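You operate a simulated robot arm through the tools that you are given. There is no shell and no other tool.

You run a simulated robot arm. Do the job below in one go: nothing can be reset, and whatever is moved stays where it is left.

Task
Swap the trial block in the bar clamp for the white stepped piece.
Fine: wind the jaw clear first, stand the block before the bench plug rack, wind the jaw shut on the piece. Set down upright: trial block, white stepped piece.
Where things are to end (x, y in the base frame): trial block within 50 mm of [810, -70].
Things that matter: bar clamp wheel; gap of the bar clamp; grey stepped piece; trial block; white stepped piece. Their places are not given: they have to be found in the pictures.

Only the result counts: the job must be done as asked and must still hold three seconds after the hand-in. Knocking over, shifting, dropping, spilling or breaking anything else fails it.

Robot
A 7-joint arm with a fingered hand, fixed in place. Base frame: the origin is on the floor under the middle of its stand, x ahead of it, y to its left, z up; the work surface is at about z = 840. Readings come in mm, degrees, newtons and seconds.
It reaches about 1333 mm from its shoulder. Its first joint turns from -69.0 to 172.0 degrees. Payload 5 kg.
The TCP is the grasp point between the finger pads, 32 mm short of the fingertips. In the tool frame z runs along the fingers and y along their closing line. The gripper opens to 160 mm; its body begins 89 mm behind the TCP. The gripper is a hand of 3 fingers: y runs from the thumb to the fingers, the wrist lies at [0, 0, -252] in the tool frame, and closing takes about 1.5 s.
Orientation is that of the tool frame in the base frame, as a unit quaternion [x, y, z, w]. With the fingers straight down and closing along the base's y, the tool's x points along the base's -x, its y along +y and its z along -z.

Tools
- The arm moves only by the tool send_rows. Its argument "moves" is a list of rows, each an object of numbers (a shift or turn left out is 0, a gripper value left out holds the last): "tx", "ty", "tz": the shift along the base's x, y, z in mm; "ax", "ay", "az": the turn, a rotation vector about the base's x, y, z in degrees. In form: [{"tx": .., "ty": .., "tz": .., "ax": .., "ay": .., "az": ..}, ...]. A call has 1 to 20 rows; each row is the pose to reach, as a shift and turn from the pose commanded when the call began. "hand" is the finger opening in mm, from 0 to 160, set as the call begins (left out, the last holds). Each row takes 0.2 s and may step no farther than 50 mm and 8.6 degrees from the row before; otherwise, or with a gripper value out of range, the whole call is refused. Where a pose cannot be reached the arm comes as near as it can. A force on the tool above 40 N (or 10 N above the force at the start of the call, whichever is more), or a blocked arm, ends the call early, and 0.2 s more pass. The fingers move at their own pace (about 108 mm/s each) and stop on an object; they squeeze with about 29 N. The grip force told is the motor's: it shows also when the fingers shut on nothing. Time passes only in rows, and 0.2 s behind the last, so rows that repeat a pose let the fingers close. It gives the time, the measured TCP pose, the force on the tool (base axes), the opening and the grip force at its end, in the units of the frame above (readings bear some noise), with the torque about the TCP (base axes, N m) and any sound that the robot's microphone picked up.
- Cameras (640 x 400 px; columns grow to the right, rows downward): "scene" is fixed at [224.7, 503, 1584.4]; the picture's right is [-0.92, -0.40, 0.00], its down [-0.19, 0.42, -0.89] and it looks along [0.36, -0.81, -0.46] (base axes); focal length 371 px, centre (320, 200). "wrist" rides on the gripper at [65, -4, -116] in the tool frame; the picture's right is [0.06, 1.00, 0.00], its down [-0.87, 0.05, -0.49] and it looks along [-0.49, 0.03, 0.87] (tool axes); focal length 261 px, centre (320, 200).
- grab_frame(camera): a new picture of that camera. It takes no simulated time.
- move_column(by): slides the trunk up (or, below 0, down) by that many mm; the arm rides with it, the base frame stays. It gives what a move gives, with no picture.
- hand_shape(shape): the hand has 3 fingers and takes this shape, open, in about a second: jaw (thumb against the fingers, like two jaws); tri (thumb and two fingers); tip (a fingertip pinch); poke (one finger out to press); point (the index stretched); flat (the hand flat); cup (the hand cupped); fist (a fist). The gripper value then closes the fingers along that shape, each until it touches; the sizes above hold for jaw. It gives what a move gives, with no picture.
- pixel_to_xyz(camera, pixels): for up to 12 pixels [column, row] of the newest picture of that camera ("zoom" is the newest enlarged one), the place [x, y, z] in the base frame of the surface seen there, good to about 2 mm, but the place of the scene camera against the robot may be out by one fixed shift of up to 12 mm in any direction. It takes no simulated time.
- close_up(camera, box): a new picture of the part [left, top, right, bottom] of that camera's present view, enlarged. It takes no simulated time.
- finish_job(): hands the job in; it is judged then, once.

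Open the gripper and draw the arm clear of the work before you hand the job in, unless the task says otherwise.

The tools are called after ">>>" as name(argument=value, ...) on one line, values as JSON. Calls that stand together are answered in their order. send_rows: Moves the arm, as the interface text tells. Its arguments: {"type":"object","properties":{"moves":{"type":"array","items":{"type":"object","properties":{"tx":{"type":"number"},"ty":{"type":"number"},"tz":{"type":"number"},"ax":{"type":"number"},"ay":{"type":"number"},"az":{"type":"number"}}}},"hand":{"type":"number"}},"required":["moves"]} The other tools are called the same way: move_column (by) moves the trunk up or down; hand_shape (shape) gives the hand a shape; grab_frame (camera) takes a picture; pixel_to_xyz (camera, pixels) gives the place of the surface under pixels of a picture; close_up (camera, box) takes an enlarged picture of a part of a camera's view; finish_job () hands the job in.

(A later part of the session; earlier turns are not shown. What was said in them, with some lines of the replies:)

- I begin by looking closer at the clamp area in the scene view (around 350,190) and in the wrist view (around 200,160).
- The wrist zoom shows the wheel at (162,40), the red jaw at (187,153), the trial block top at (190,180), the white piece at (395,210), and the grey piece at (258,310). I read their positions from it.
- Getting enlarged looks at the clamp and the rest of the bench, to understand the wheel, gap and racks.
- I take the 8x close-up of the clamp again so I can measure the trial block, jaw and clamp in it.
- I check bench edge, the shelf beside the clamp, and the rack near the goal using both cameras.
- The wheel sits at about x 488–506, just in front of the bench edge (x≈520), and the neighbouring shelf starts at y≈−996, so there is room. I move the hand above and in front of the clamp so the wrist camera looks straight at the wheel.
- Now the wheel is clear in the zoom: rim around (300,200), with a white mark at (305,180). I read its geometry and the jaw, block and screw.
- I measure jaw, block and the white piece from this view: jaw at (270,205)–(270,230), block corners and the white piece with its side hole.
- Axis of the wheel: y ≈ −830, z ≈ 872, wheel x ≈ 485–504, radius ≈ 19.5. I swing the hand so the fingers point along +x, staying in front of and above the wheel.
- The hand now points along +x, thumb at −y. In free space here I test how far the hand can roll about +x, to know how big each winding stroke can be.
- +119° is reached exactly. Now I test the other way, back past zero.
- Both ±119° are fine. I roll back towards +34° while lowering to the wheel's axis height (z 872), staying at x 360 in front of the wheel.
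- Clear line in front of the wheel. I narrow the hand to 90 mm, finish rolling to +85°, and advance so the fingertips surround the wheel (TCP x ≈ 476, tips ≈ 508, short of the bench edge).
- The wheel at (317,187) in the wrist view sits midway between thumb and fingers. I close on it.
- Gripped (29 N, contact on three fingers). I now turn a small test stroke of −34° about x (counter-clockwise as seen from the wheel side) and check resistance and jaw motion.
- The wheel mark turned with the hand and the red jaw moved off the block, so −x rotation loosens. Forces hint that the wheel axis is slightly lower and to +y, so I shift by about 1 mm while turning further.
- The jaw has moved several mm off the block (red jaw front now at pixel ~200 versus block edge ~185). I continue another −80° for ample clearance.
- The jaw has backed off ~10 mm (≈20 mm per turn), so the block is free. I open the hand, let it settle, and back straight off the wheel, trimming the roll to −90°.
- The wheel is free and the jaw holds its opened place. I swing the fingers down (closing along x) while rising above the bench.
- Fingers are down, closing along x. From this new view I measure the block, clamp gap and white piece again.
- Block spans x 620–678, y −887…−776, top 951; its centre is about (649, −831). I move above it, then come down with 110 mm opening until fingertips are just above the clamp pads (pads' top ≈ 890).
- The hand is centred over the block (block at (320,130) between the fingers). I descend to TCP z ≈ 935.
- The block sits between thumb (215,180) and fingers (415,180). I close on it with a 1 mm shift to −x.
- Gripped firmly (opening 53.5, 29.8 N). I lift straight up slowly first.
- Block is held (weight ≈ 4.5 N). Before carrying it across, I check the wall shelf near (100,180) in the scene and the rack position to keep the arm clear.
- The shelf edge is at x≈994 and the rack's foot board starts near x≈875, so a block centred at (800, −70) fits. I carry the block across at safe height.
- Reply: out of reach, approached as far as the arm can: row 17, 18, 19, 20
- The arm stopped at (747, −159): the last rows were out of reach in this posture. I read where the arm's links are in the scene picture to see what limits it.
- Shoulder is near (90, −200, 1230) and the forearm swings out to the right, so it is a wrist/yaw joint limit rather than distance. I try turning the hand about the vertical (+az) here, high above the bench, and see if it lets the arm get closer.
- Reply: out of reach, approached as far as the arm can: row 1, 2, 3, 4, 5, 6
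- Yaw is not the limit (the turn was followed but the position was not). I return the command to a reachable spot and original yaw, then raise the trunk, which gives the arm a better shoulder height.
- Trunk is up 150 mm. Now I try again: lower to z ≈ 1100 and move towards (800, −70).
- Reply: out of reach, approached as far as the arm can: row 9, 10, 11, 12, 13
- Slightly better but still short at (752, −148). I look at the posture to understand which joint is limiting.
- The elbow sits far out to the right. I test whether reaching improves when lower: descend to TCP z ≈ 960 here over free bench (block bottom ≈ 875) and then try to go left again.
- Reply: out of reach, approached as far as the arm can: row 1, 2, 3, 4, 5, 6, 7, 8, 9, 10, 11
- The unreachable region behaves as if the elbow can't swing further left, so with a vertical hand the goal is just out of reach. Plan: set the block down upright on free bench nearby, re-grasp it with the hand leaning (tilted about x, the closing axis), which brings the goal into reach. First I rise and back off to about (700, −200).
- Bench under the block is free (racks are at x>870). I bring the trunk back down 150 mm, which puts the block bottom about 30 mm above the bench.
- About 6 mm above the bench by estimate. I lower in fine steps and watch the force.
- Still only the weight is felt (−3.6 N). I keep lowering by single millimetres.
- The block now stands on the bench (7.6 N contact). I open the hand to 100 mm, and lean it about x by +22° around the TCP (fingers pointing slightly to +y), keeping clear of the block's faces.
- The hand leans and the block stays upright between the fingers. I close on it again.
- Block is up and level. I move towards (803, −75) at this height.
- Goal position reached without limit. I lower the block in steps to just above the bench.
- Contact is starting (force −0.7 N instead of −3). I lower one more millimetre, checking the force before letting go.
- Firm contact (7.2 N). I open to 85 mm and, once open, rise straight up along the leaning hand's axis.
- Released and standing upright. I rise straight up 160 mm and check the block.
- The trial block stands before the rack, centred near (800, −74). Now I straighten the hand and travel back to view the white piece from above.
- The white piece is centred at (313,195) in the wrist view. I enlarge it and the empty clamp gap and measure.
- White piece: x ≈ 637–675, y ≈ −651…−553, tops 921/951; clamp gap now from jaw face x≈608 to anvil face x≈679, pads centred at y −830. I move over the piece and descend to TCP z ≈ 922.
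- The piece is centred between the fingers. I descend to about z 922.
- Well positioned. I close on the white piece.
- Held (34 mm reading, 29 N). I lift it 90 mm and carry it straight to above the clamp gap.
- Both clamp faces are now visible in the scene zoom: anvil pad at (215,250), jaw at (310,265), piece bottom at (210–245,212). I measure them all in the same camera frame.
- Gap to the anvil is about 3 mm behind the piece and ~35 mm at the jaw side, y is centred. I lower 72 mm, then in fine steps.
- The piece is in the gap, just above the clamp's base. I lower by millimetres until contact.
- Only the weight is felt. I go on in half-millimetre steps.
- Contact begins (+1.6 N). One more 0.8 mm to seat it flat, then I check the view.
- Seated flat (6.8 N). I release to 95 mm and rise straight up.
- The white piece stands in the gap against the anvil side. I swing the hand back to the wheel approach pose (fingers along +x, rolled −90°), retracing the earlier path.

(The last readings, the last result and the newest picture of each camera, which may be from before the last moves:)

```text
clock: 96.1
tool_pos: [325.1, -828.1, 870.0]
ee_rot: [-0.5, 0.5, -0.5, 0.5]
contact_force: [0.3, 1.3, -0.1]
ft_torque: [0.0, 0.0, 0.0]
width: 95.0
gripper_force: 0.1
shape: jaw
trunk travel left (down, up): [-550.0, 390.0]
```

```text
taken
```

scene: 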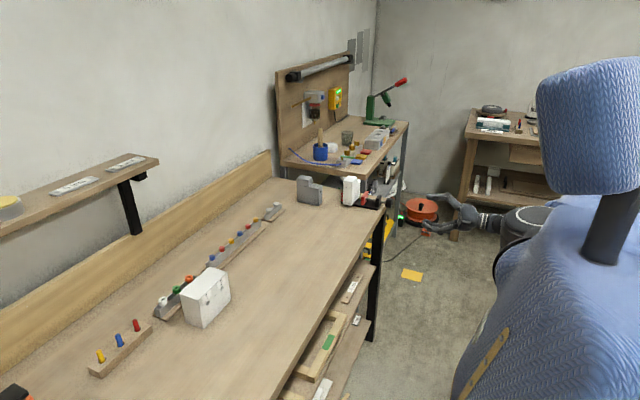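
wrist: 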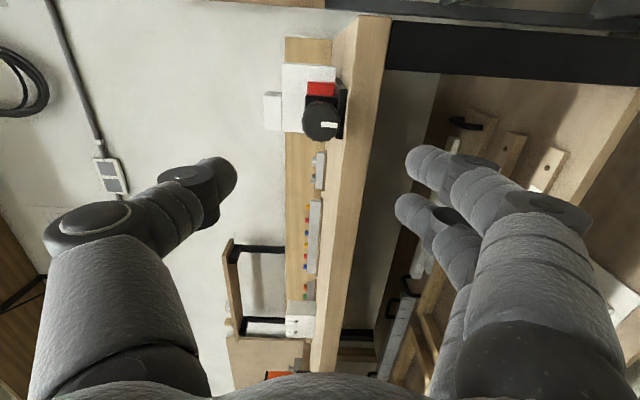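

Now I advance back onto the wheel (TCP x ≈ 475) with the hand at 95 mm.

>>> send_rows(moves=[{"tx": 35, "ty": -1}, {"tx": 70, "ty": -1}, {"tx": 100, "ty": -1}, {"tx": 125, "ty": -1}, {"tx": 140, "ty": -1}, {"tx": 151, "ty": -1}, {"tx": 151, "ty": -1}])

>>> grab_frame(camera="wrist")

>>> close_up(camera="scene", box=[330, 165, 426, 225])

```text
clock: 97.7
tool_pos: [478.0, -831.0, 870.0]
ee_rot: [-0.5, 0.5, -0.5, 0.5]
contact_force: [-0.2, 0.0, 0.6]
ft_torque: [0.03, 0.0, 0.01]
width: 95.1
gripper_force: 0.1
shape: jaw
trunk travel left (down, up): [-550.0, 390.0]
```

```text
taken
```

wrist: 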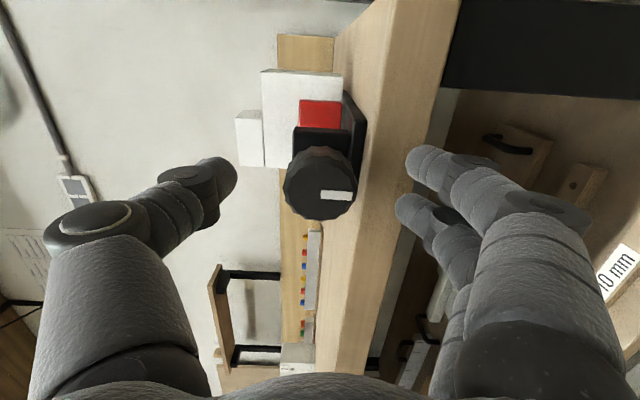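

```text
6.67 times, centred on (378, 195) of scene
```

zoom: 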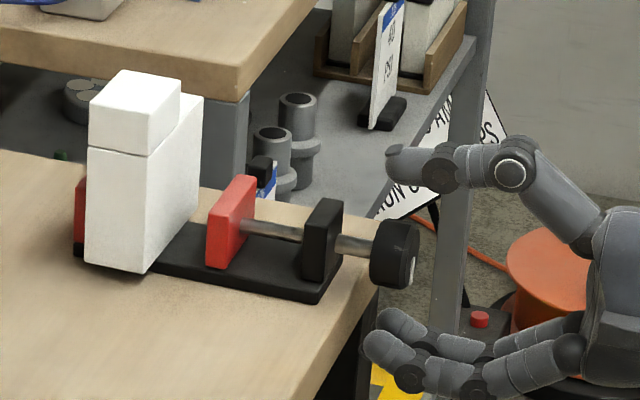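

The wheel (320,185) is centred again. I close and turn +8.5° steps about x (tightening), a 170° stroke.

>>> send_rows(hand=20, moves=[{}, {}, {}, {}, {}, {}, {}, {}])

>>> send_rows(moves=[{"ax": 8.5}, {"ax": 17}, {"ax": 25.5}, {"ax": 34}, {"ax": 42.5}, {"ax": 51}, {"ax": 59.5}, {"ax": 68}, {"ax": 76.5}, {"ax": 85}, {"ax": 93.5}, {"ax": 102}, {"ax": 110.5}, {"ax": 119}, {"ax": 127.5}, {"ax": 136}, {"ax": 144.5}, {"ax": 153}, {"ax": 161.5}, {"ax": 170}])

>>> close_up(camera="scene", box=[330, 165, 426, 225])

>>> grab_frame(camera="wrist")

```text
clock: 99.5
tool_pos: [477.6, -832.1, 871.1]
ee_rot: [0.499, -0.5, 0.5, -0.5]
contact_force: [4.0, -2.9, 4.6]
ft_torque: [0.0, -0.11, -0.06]
width: 30.9
gripper_force: 28.6
shape: jaw
trunk travel left (down, up): [-550.0, 390.0]
```

```text
clock: 103.7
tool_pos: [477.6, -829.7, 870.5]
ee_rot: [0.454, 0.542, 0.456, 0.541]
contact_force: [-9.6, 30.3, -17.1]
ft_torque: [-0.02, 0.47, 0.61]
width: 31.4
gripper_force: 29.1
shape: jaw
trunk travel left (down, up): [-550.0, 390.0]
```

```text
6.67 times, centred on (378, 195) of scene
```

zoom: 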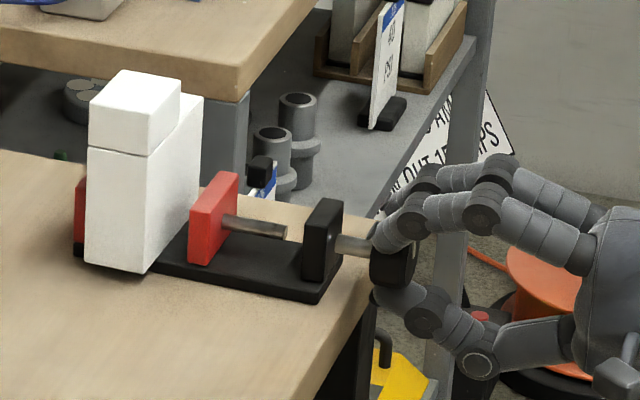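

```text
taken
```

wrist: 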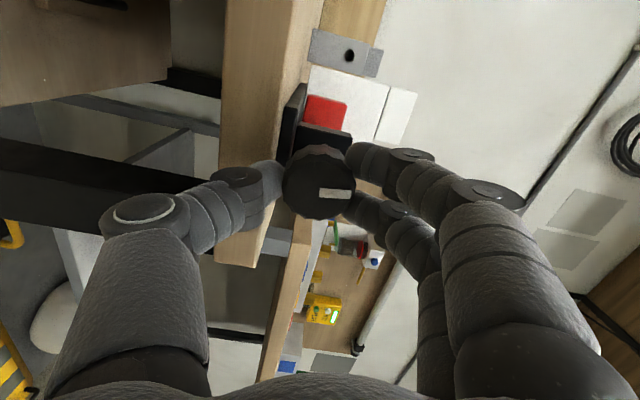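

The jaw advanced about 10 mm. The sideways force (30 N in y) says I'm ~1–1.5 mm off centre, so after opening I shift +1.3 mm in y, −0.7 in z, and roll back with open fingers.

>>> send_rows(hand=95, moves=[{}, {}, {}, {}, {"ty": 1.3, "tz": -0.7}, {"ty": 1.3, "tz": -0.7}])

>>> send_rows(moves=[{"ax": -8.5}, {"ax": -17}, {"ax": -25.5}, {"ax": -34}, {"ax": -42.5}, {"ax": -51}, {"ax": -59.5}, {"ax": -68}, {"ax": -76.5}, {"ax": -85}, {"ax": -93.5}, {"ax": -102}, {"ax": -110.5}, {"ax": -119}, {"ax": -127.5}, {"ax": -136}, {"ax": -144.5}, {"ax": -153}, {"ax": -161.5}, {"ax": -170}])

>>> close_up(camera="scene", box=[330, 165, 426, 225])

>>> grab_frame(camera="wrist")

```text
clock: 105.1
tool_pos: [477.5, -829.0, 870.2]
ee_rot: [0.454, 0.541, 0.455, 0.542]
contact_force: [0.3, 0.2, -0.2]
ft_torque: [0.0, -0.02, -0.03]
width: 94.7
gripper_force: 0.0
shape: jaw
trunk travel left (down, up): [-550.0, 390.0]
```

```text
clock: 109.3
tool_pos: [476.4, -829.4, 870.1]
ee_rot: [0.5, -0.5, 0.501, -0.5]
contact_force: [0.0, -0.2, -0.4]
ft_torque: [0.0, 0.04, 0.03]
width: 94.8
gripper_force: 0.1
shape: jaw
trunk travel left (down, up): [-550.0, 390.0]
```

```text
6.67 times, centred on (378, 195) of scene
```

zoom: 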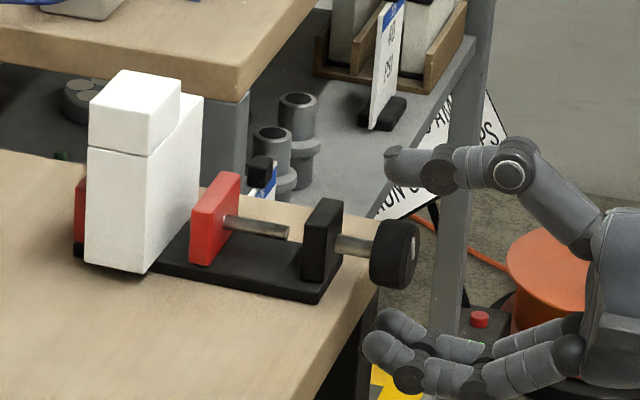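

```text
taken
```

wrist: 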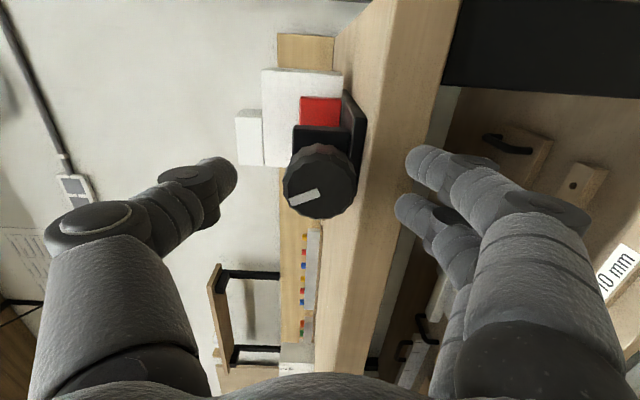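

Jaw stays put; mark now at (303,195). Second tightening stroke of 170°.

>>> send_rows(hand=20, moves=[{}, {}, {}, {}, {}, {}, {}, {}])

>>> send_rows(moves=[{"ax": 8.5}, {"ax": 17}, {"ax": 25.5}, {"ax": 34}, {"ax": 42.5}, {"ax": 51}, {"ax": 59.5}, {"ax": 68}, {"ax": 76.5}, {"ax": 85}, {"ax": 93.5}, {"ax": 102}, {"ax": 110.5}, {"ax": 119}, {"ax": 127.5}, {"ax": 136}, {"ax": 144.5}, {"ax": 153}, {"ax": 161.5}, {"ax": 170}])

>>> close_up(camera="scene", box=[330, 165, 426, 225])

```text
clock: 111.1
tool_pos: [477.3, -829.4, 870.3]
ee_rot: [-0.5, 0.5, -0.5, 0.5]
contact_force: [4.0, -1.7, 4.2]
ft_torque: [0.01, -0.13, -0.02]
width: 31.0
gripper_force: 29.0
shape: jaw
trunk travel left (down, up): [-550.0, 390.0]
```

```text
clock: 115.3
tool_pos: [476.6, -829.4, 870.2]
ee_rot: [0.456, 0.541, 0.455, 0.54]
contact_force: [7.4, -11.6, 4.4]
ft_torque: [-0.01, -0.15, -0.25]
width: 30.4
gripper_force: 28.6
shape: jaw
trunk travel left (down, up): [-550.0, 390.0]
```

```text
6.67 times, centred on (378, 195) of scene
```

zoom: 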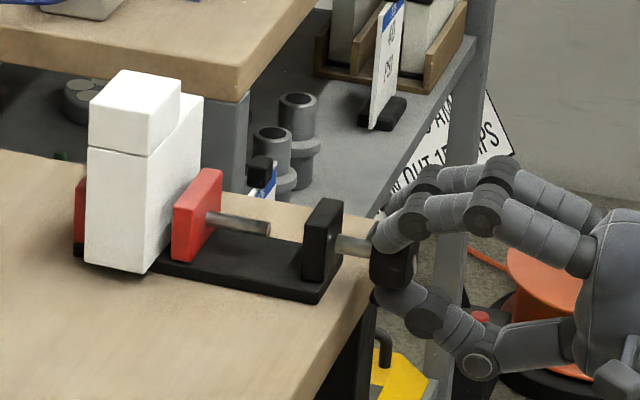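

Forces are smaller and the jaw is nearing the piece (jaw edge 173 vs piece edge ~153). I release, roll back and grip again.

>>> send_rows(hand=95, moves=[{}, {}, {}, {}, {"ty": -0.3, "tz": 0}, {"ty": -0.3, "tz": 0}])

>>> send_rows(moves=[{"ax": -8.5}, {"ax": -17}, {"ax": -25.5}, {"ax": -34}, {"ax": -42.5}, {"ax": -51}, {"ax": -59.5}, {"ax": -68}, {"ax": -76.5}, {"ax": -85}, {"ax": -93.5}, {"ax": -102}, {"ax": -110.5}, {"ax": -119}, {"ax": -127.5}, {"ax": -136}, {"ax": -144.5}, {"ax": -153}, {"ax": -161.5}, {"ax": -170}])

>>> send_rows(hand=20, moves=[{}, {}, {}, {}, {}, {}, {}, {}])

>>> close_up(camera="scene", box=[330, 165, 426, 225])

>>> pixel_to_xyz(camera="zoom", pixels=[[185, 225], [180, 250], [200, 240], [208, 180], [145, 200], [165, 180], [140, 265], [120, 250], [80, 210], [90, 180], [195, 140], [110, 110]])

```text
clock: 116.7
tool_pos: [476.5, -830.1, 871.0]
ee_rot: [0.455, 0.541, 0.454, 0.542]
contact_force: [-0.9, -0.2, 0.3]
ft_torque: [0.03, 0.01, 0.02]
width: 94.6
gripper_force: 0.0
shape: jaw
trunk travel left (down, up): [-550.0, 390.0]
```

```text
clock: 120.9
tool_pos: [477.2, -830.3, 869.4]
ee_rot: [0.5, -0.499, 0.501, -0.499]
contact_force: [0.5, -0.3, 0.6]
ft_torque: [0.0, 0.03, 0.01]
width: 94.7
gripper_force: 0.1
shape: jaw
trunk travel left (down, up): [-550.0, 390.0]
```

```text
clock: 122.7
tool_pos: [476.7, -829.6, 870.6]
ee_rot: [0.5, -0.5, 0.5, -0.5]
contact_force: [3.5, -1.8, 2.7]
ft_torque: [-0.04, -0.09, -0.07]
width: 31.2
gripper_force: 29.3
shape: jaw
trunk travel left (down, up): [-550.0, 390.0]
```

```text
6.67 times, centred on (378, 195) of scene
```

zoom: 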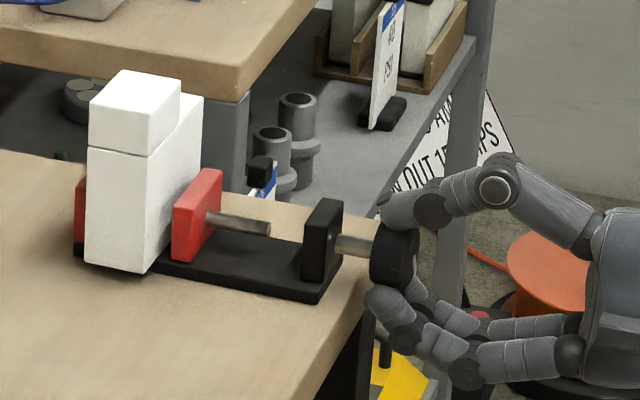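

```text
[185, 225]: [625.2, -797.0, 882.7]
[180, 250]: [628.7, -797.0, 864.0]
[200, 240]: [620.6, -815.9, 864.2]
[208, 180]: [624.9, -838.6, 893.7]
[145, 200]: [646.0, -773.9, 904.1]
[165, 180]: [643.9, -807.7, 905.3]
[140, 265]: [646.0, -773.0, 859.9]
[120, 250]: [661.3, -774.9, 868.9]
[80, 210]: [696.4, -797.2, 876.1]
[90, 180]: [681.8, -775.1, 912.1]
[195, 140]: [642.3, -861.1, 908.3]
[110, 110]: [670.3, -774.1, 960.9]
```

Gripped again. Jaw face ≈ x 634 vs piece face ≈ 644 (scene frame), so roughly 10–13 mm remain, a bit more than one stroke. Third stroke, 170°.

>>> send_rows(moves=[{"ax": 8.5}, {"ax": 17}, {"ax": 25.5}, {"ax": 34}, {"ax": 42.5}, {"ax": 51}, {"ax": 59.5}, {"ax": 68}, {"ax": 76.5}, {"ax": 85}, {"ax": 93.5}, {"ax": 102}, {"ax": 110.5}, {"ax": 119}, {"ax": 127.5}, {"ax": 136}, {"ax": 144.5}, {"ax": 153}, {"ax": 161.5}, {"ax": 170}])

>>> close_up(camera="scene", box=[330, 165, 426, 225])

>>> grab_frame(camera="wrist")

```text
clock: 126.9
tool_pos: [476.9, -829.5, 869.4]
ee_rot: [0.455, 0.542, 0.454, 0.542]
contact_force: [3.8, 0.8, 1.5]
ft_torque: [-0.54, -0.06, 0.0]
width: 30.9
gripper_force: 28.6
shape: jaw
trunk travel left (down, up): [-550.0, 390.0]
```

```text
6.67 times, centred on (378, 195) of scene
```

zoom: 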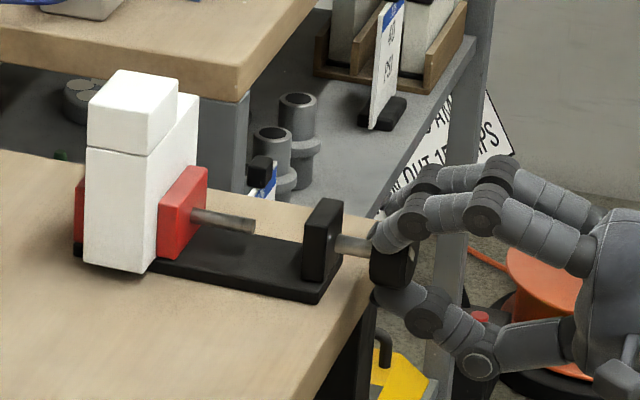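

```text
taken
```

wrist: 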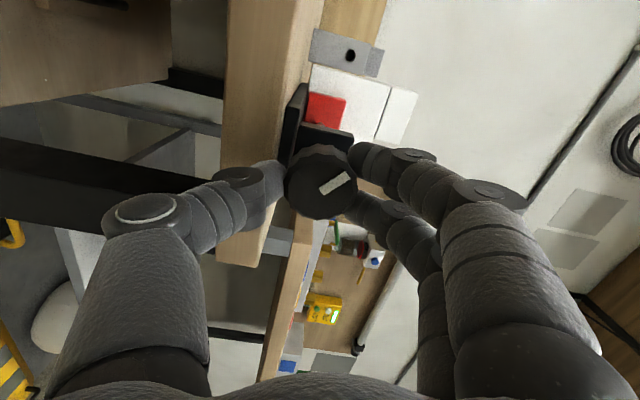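

Torque about x reached −0.54 N·m: the jaw has met the piece and pushed it to the anvil. I release, roll back 85°, re-grip, and make a further stroke to confirm it is tight.

>>> send_rows(hand=95, moves=[{}, {}, {}, {}, {}, {"ax": -8.5}, {"ax": -17}, {"ax": -25.5}, {"ax": -34}, {"ax": -42.5}, {"ax": -51}, {"ax": -59.5}, {"ax": -68}, {"ax": -76.5}, {"ax": -85}, {"ax": -85}])

>>> send_rows(hand=20, moves=[{}, {}, {}, {}, {}, {}, {}, {}])

>>> grab_frame(camera="wrist")

>>> close_up(camera="scene", box=[330, 165, 426, 225])

>>> pixel_to_xyz(camera="zoom", pixels=[[170, 225], [165, 250], [162, 235], [195, 175], [145, 200], [165, 180], [140, 265], [90, 250], [80, 210], [88, 190], [190, 140], [120, 110]])

```text
clock: 130.3
tool_pos: [476.9, -830.3, 870.7]
ee_rot: [-0.032, 0.707, -0.031, 0.706]
contact_force: [0.4, 0.3, -0.6]
ft_torque: [0.02, 0.0, 0.0]
width: 94.7
gripper_force: 0.1
shape: jaw
trunk travel left (down, up): [-550.0, 390.0]
```

```text
clock: 132.1
tool_pos: [477.1, -830.1, 869.6]
ee_rot: [-0.031, 0.706, -0.03, 0.706]
contact_force: [2.6, -2.8, 1.9]
ft_torque: [0.02, -0.02, -0.07]
width: 31.6
gripper_force: 28.7
shape: jaw
trunk travel left (down, up): [-550.0, 390.0]
```

```text
taken
```

wrist: 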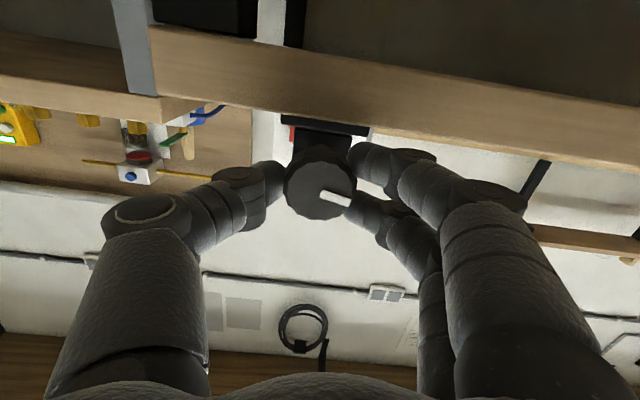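

```text
6.67 times, centred on (378, 195) of scene
```

zoom: 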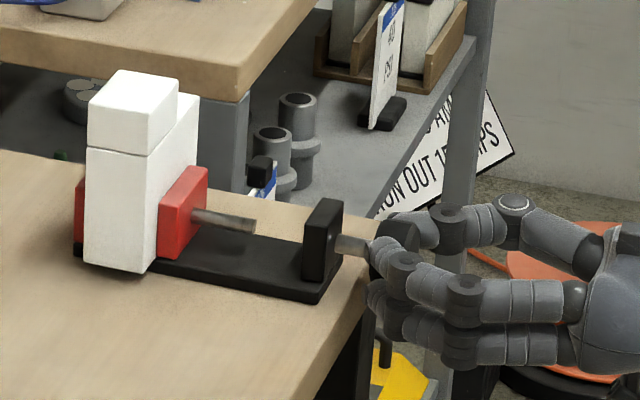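

```text
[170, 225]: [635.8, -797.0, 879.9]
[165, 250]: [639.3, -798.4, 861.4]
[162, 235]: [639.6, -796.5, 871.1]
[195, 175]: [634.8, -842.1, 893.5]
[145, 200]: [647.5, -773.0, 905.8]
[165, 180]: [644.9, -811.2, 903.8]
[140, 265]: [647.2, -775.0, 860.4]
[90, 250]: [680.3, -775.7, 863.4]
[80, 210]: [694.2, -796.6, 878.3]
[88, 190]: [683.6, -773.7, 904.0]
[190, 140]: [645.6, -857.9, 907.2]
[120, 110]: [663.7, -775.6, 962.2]
```

Mark is at (335,198) relative to the hand now. I turn +51° in 8.5° steps and watch the torque and whether the mark stays with the hand.

>>> send_rows(moves=[{"ax": 8.5}, {"ax": 17}, {"ax": 25.5}])

>>> grab_frame(camera="wrist")

>>> send_rows(moves=[{"ax": 8.5}, {"ax": 17}, {"ax": 25.5}, {"ax": 34}])

>>> grab_frame(camera="wrist")

>>> close_up(camera="scene", box=[330, 165, 426, 225])

```text
clock: 132.9
tool_pos: [477.2, -829.4, 869.3]
ee_rot: [0.126, 0.696, 0.127, 0.696]
contact_force: [1.3, 0.1, -0.3]
ft_torque: [-0.48, 0.03, -0.01]
width: 31.1
gripper_force: 28.9
shape: jaw
trunk travel left (down, up): [-550.0, 390.0]
```

```text
taken
```

wrist: 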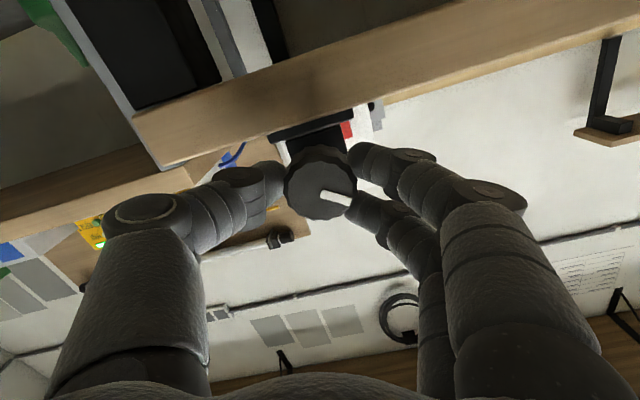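

```text
clock: 133.9
tool_pos: [477.8, -829.2, 869.7]
ee_rot: [0.325, 0.629, 0.325, 0.628]
contact_force: [2.5, 6.6, -4.0]
ft_torque: [-0.9, 0.1, 0.15]
width: 30.6
gripper_force: 29.1
shape: jaw
trunk travel left (down, up): [-550.0, 390.0]
```

```text
taken
```

wrist: 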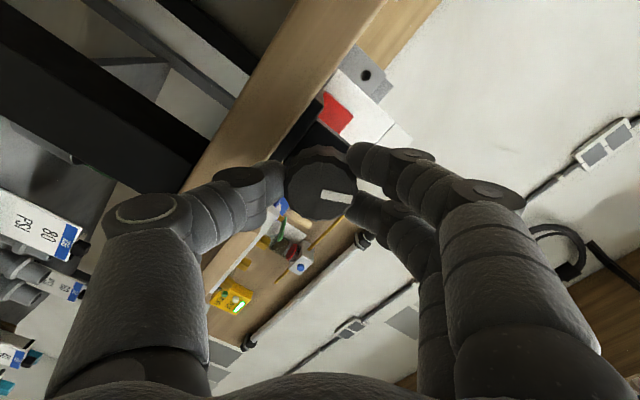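

```text
6.67 times, centred on (378, 195) of scene
```

zoom: 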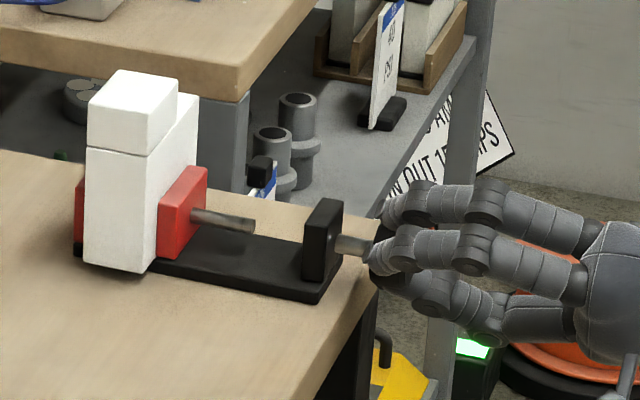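

Torque rose to −0.9 N·m with the jaw no longer moving: the piece is clamped tight. I open the hand and see whether the wheel and jaw hold.

>>> send_rows(hand=95, moves=[{}, {}, {}, {}, {}, {}])

>>> grab_frame(camera="wrist")

>>> close_up(camera="scene", box=[330, 165, 426, 225])

```text
clock: 135.3
tool_pos: [477.0, -829.3, 869.0]
ee_rot: [0.322, 0.629, 0.325, 0.628]
contact_force: [0.7, 0.6, -0.5]
ft_torque: [0.0, -0.01, -0.01]
width: 94.5
gripper_force: 0.0
shape: jaw
trunk travel left (down, up): [-550.0, 390.0]
```

```text
taken
```

wrist: 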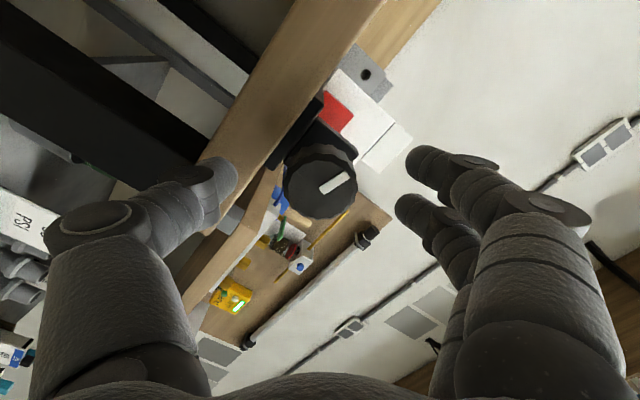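

```text
6.67 times, centred on (378, 195) of scene
```

zoom: 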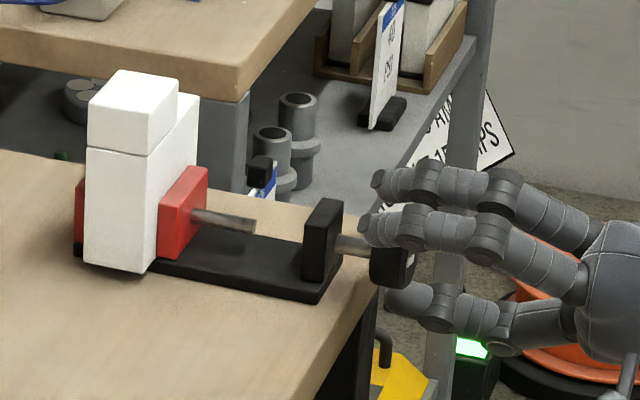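

The jaw stays tight against the piece; the wheel only relaxed its elastic wind-up. I back the hand off along −x, rolling level, to inspect the clamp.

>>> send_rows(moves=[{"tx": -20}, {"tx": -45}, {"tx": -75}, {"tx": -105}, {"tx": -130, "ax": -8}, {"tx": -150, "ax": -16}, {"tx": -150, "ax": -24}, {"tx": -150, "ax": -32}, {"tx": -150, "ax": -40}, {"tx": -150, "ax": -48}, {"tx": -150, "ax": -54.7}, {"tx": -150, "ax": -54.7}])

>>> send_rows(moves=[{"tz": 30}, {"tz": 60}, {"tz": 90, "ay": 8.2}, {"tz": 120, "ay": 16.4, "tx": 10}, {"tz": 150, "ay": 24.6, "tx": 20}, {"tz": 180, "ay": 32.8, "tx": 35}, {"tz": 210, "ay": 41, "tx": 50}, {"tz": 230, "ay": 49.2, "tx": 60}, {"tz": 250, "ay": 57.4, "tx": 70}, {"tz": 250, "ay": 65.6, "tx": 80}, {"tz": 250, "ay": 73.8, "tx": 90}, {"tz": 250, "ay": 82, "tx": 100}, {"tz": 250, "ay": 90, "tx": 110}, {"tz": 250, "ay": 90, "tx": 110}])

>>> grab_frame(camera="wrist")

>>> close_up(camera="wrist", box=[250, 120, 390, 290])

```text
clock: 137.9
tool_pos: [326.9, -830.8, 870.0]
ee_rot: [-0.004, 0.707, -0.001, 0.707]
contact_force: [-0.8, 0.3, 0.4]
ft_torque: [0.0, 0.0, -0.02]
width: 94.6
gripper_force: 0.0
shape: jaw
trunk travel left (down, up): [-550.0, 390.0]
```

```text
clock: 140.9
tool_pos: [435.5, -831.2, 1120.9]
ee_rot: [-0.002, 1.0, -0.001, 0.0]
contact_force: [0.1, -0.5, 0.1]
ft_torque: [-0.01, -0.03, -0.02]
width: 94.6
gripper_force: 0.1
shape: jaw
trunk travel left (down, up): [-550.0, 390.0]
```

```text
taken
```

wrist: 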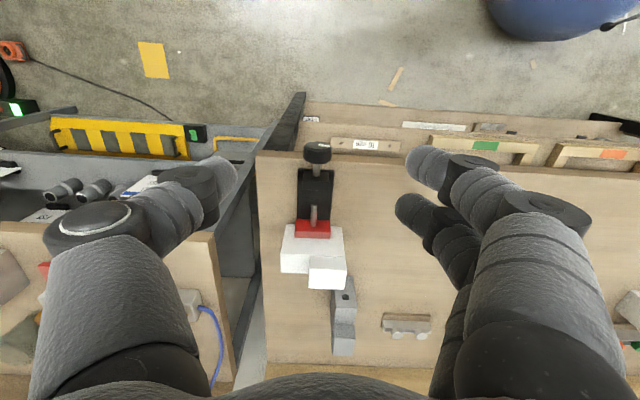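

```text
2.35 times, centred on (320, 205) of wrist
```

zoom: 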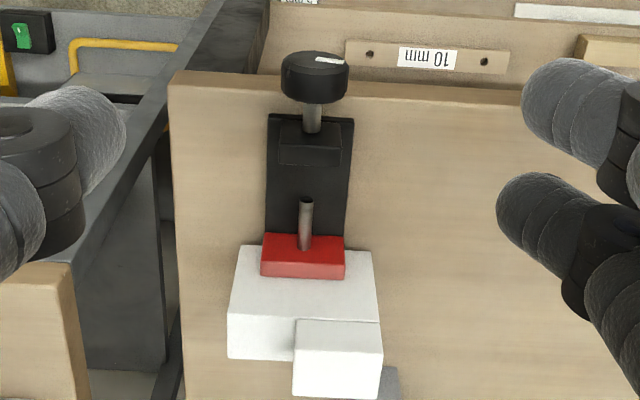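

From above, the red jaw sits directly on the white piece. I take a precise look from the scene side too and read the contact edges on both faces.

>>> pixel_to_xyz(camera="zoom", pixels=[[302, 272], [302, 285], [265, 270], [340, 274], [250, 260], [365, 262], [235, 350], [290, 355], [300, 390], [375, 390], [260, 330], [340, 360]])

>>> close_up(camera="scene", box=[335, 170, 383, 210])

>>> grab_frame(camera="scene")

```text
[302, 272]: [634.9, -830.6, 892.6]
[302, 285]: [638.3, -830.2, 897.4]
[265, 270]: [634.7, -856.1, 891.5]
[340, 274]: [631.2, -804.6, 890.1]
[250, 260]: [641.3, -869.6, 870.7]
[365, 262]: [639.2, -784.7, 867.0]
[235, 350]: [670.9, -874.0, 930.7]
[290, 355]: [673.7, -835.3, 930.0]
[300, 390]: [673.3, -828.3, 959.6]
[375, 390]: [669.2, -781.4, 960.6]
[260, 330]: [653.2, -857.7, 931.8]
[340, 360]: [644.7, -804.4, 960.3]
```

```text
10.00 times, centred on (359, 190) of scene
```

zoom: 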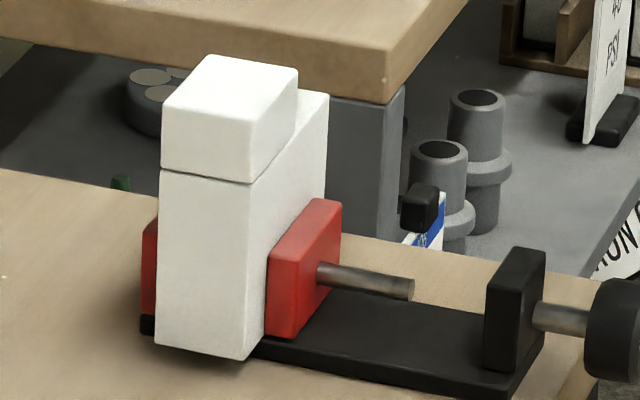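

```text
taken
```

scene: 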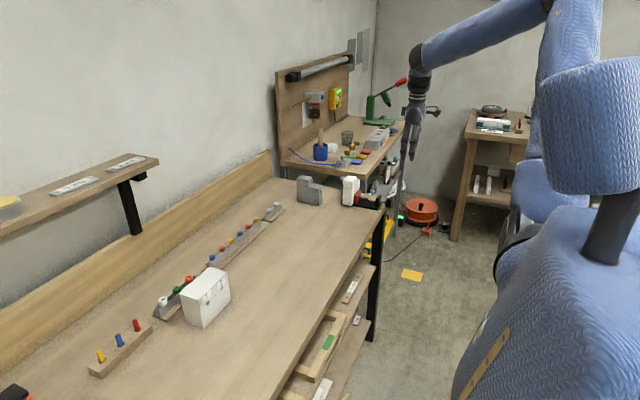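

Both faces touch the piece (jaw front ≈ 638, piece face ≈ 639–640) and it stands upright on the clamp base. I open the hand fully, draw it up and away, and wait a few seconds to see that all holds.

>>> send_rows(hand=160, moves=[{"tx": -10, "tz": 25}, {"tx": -20, "tz": 50, "ty": 25}, {"tx": -30, "tz": 75, "ty": 60}, {"tx": -35, "tz": 90, "ty": 95}, {"tx": -35, "tz": 90, "ty": 130}, {"tx": -35, "tz": 90, "ty": 150}, {"tx": -35, "tz": 90, "ty": 150}, {"tx": -35, "tz": 90, "ty": 150}, {"tx": -35, "tz": 90, "ty": 150}, {"tx": -35, "tz": 90, "ty": 150}, {"tx": -35, "tz": 90, "ty": 150}, {"tx": -35, "tz": 90, "ty": 150}, {"tx": -35, "tz": 90, "ty": 150}, {"tx": -35, "tz": 90, "ty": 150}, {"tx": -35, "tz": 90, "ty": 150}, {"tx": -35, "tz": 90, "ty": 150}, {"tx": -35, "tz": 90, "ty": 150}, {"tx": -35, "tz": 90, "ty": 150}, {"tx": -35, "tz": 90, "ty": 150}, {"tx": -35, "tz": 90, "ty": 150}])

>>> close_up(camera="scene", box=[335, 170, 383, 210])

>>> close_up(camera="scene", box=[80, 170, 400, 370])

>>> grab_frame(camera="wrist")

```text
clock: 145.1
tool_pos: [402.2, -679.9, 1210.5]
ee_rot: [-0.002, 1.0, 0.001, -0.001]
contact_force: [0.0, -1.0, 0.0]
ft_torque: [-0.04, 0.02, 0.02]
width: 159.7
gripper_force: 0.0
shape: jaw
trunk travel left (down, up): [-550.0, 390.0]
```

```text
10.00 times, centred on (359, 190) of scene
```

zoom: 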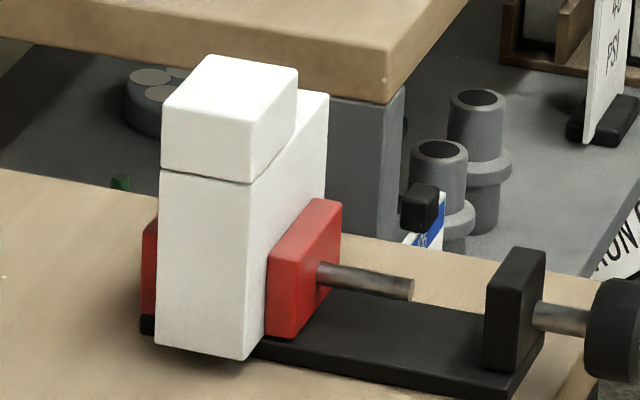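

```text
2.00 times, centred on (240, 270) of scene
```

zoom: 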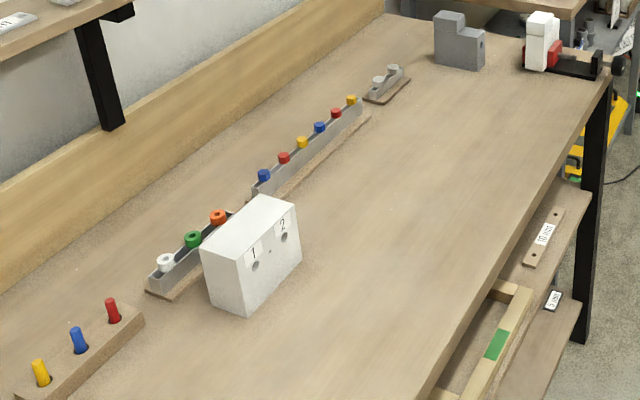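

```text
taken
```

wrist: 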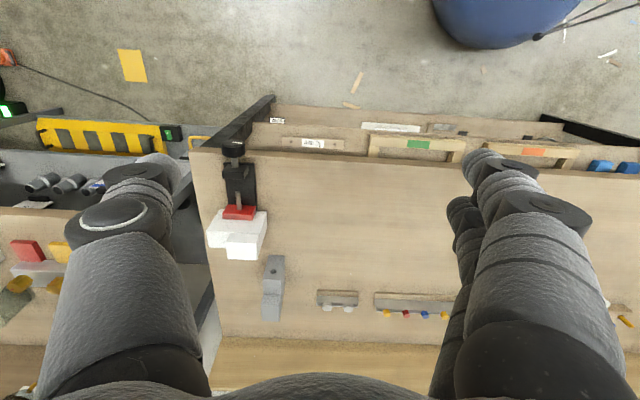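

After four more seconds nothing has moved. The white piece stands upright and gripped between jaw and anvil, the trial block stands upright before the plug rack near (800, −74), and the grey piece looks untouched. The hand is open and clear, so I hand the job in.

>>> finish_job()

```text
The job is handed in.
```

The swap is done and handed in: the white stepped piece is clamped in the bar clamp, and the trial block stands in front of the bench plug rack. No verdict came back with the hand-in.

- **Trial block:** it stands upright at about [800, -74], roughly 11 mm from the target [810, -70]. With the hand straight down the arm could not quite reach that spot. I set the block down once on free bench, took it again with the hand leaning, and then placed it.
- **White stepped piece:** it stands upright on the clamp base, with the jaw wound shut on it. The wheel torque rose to about 0.9 N·m with the jaw no longer moving. When I let go, the wheel sprang back most of that last turn, but the jaw stayed against the piece.
- **Everything else:** the grey stepped piece and the racks look unmoved in the last pictures. Nothing shifted in the roughly four seconds I waited with the hand open and clear before handing in.
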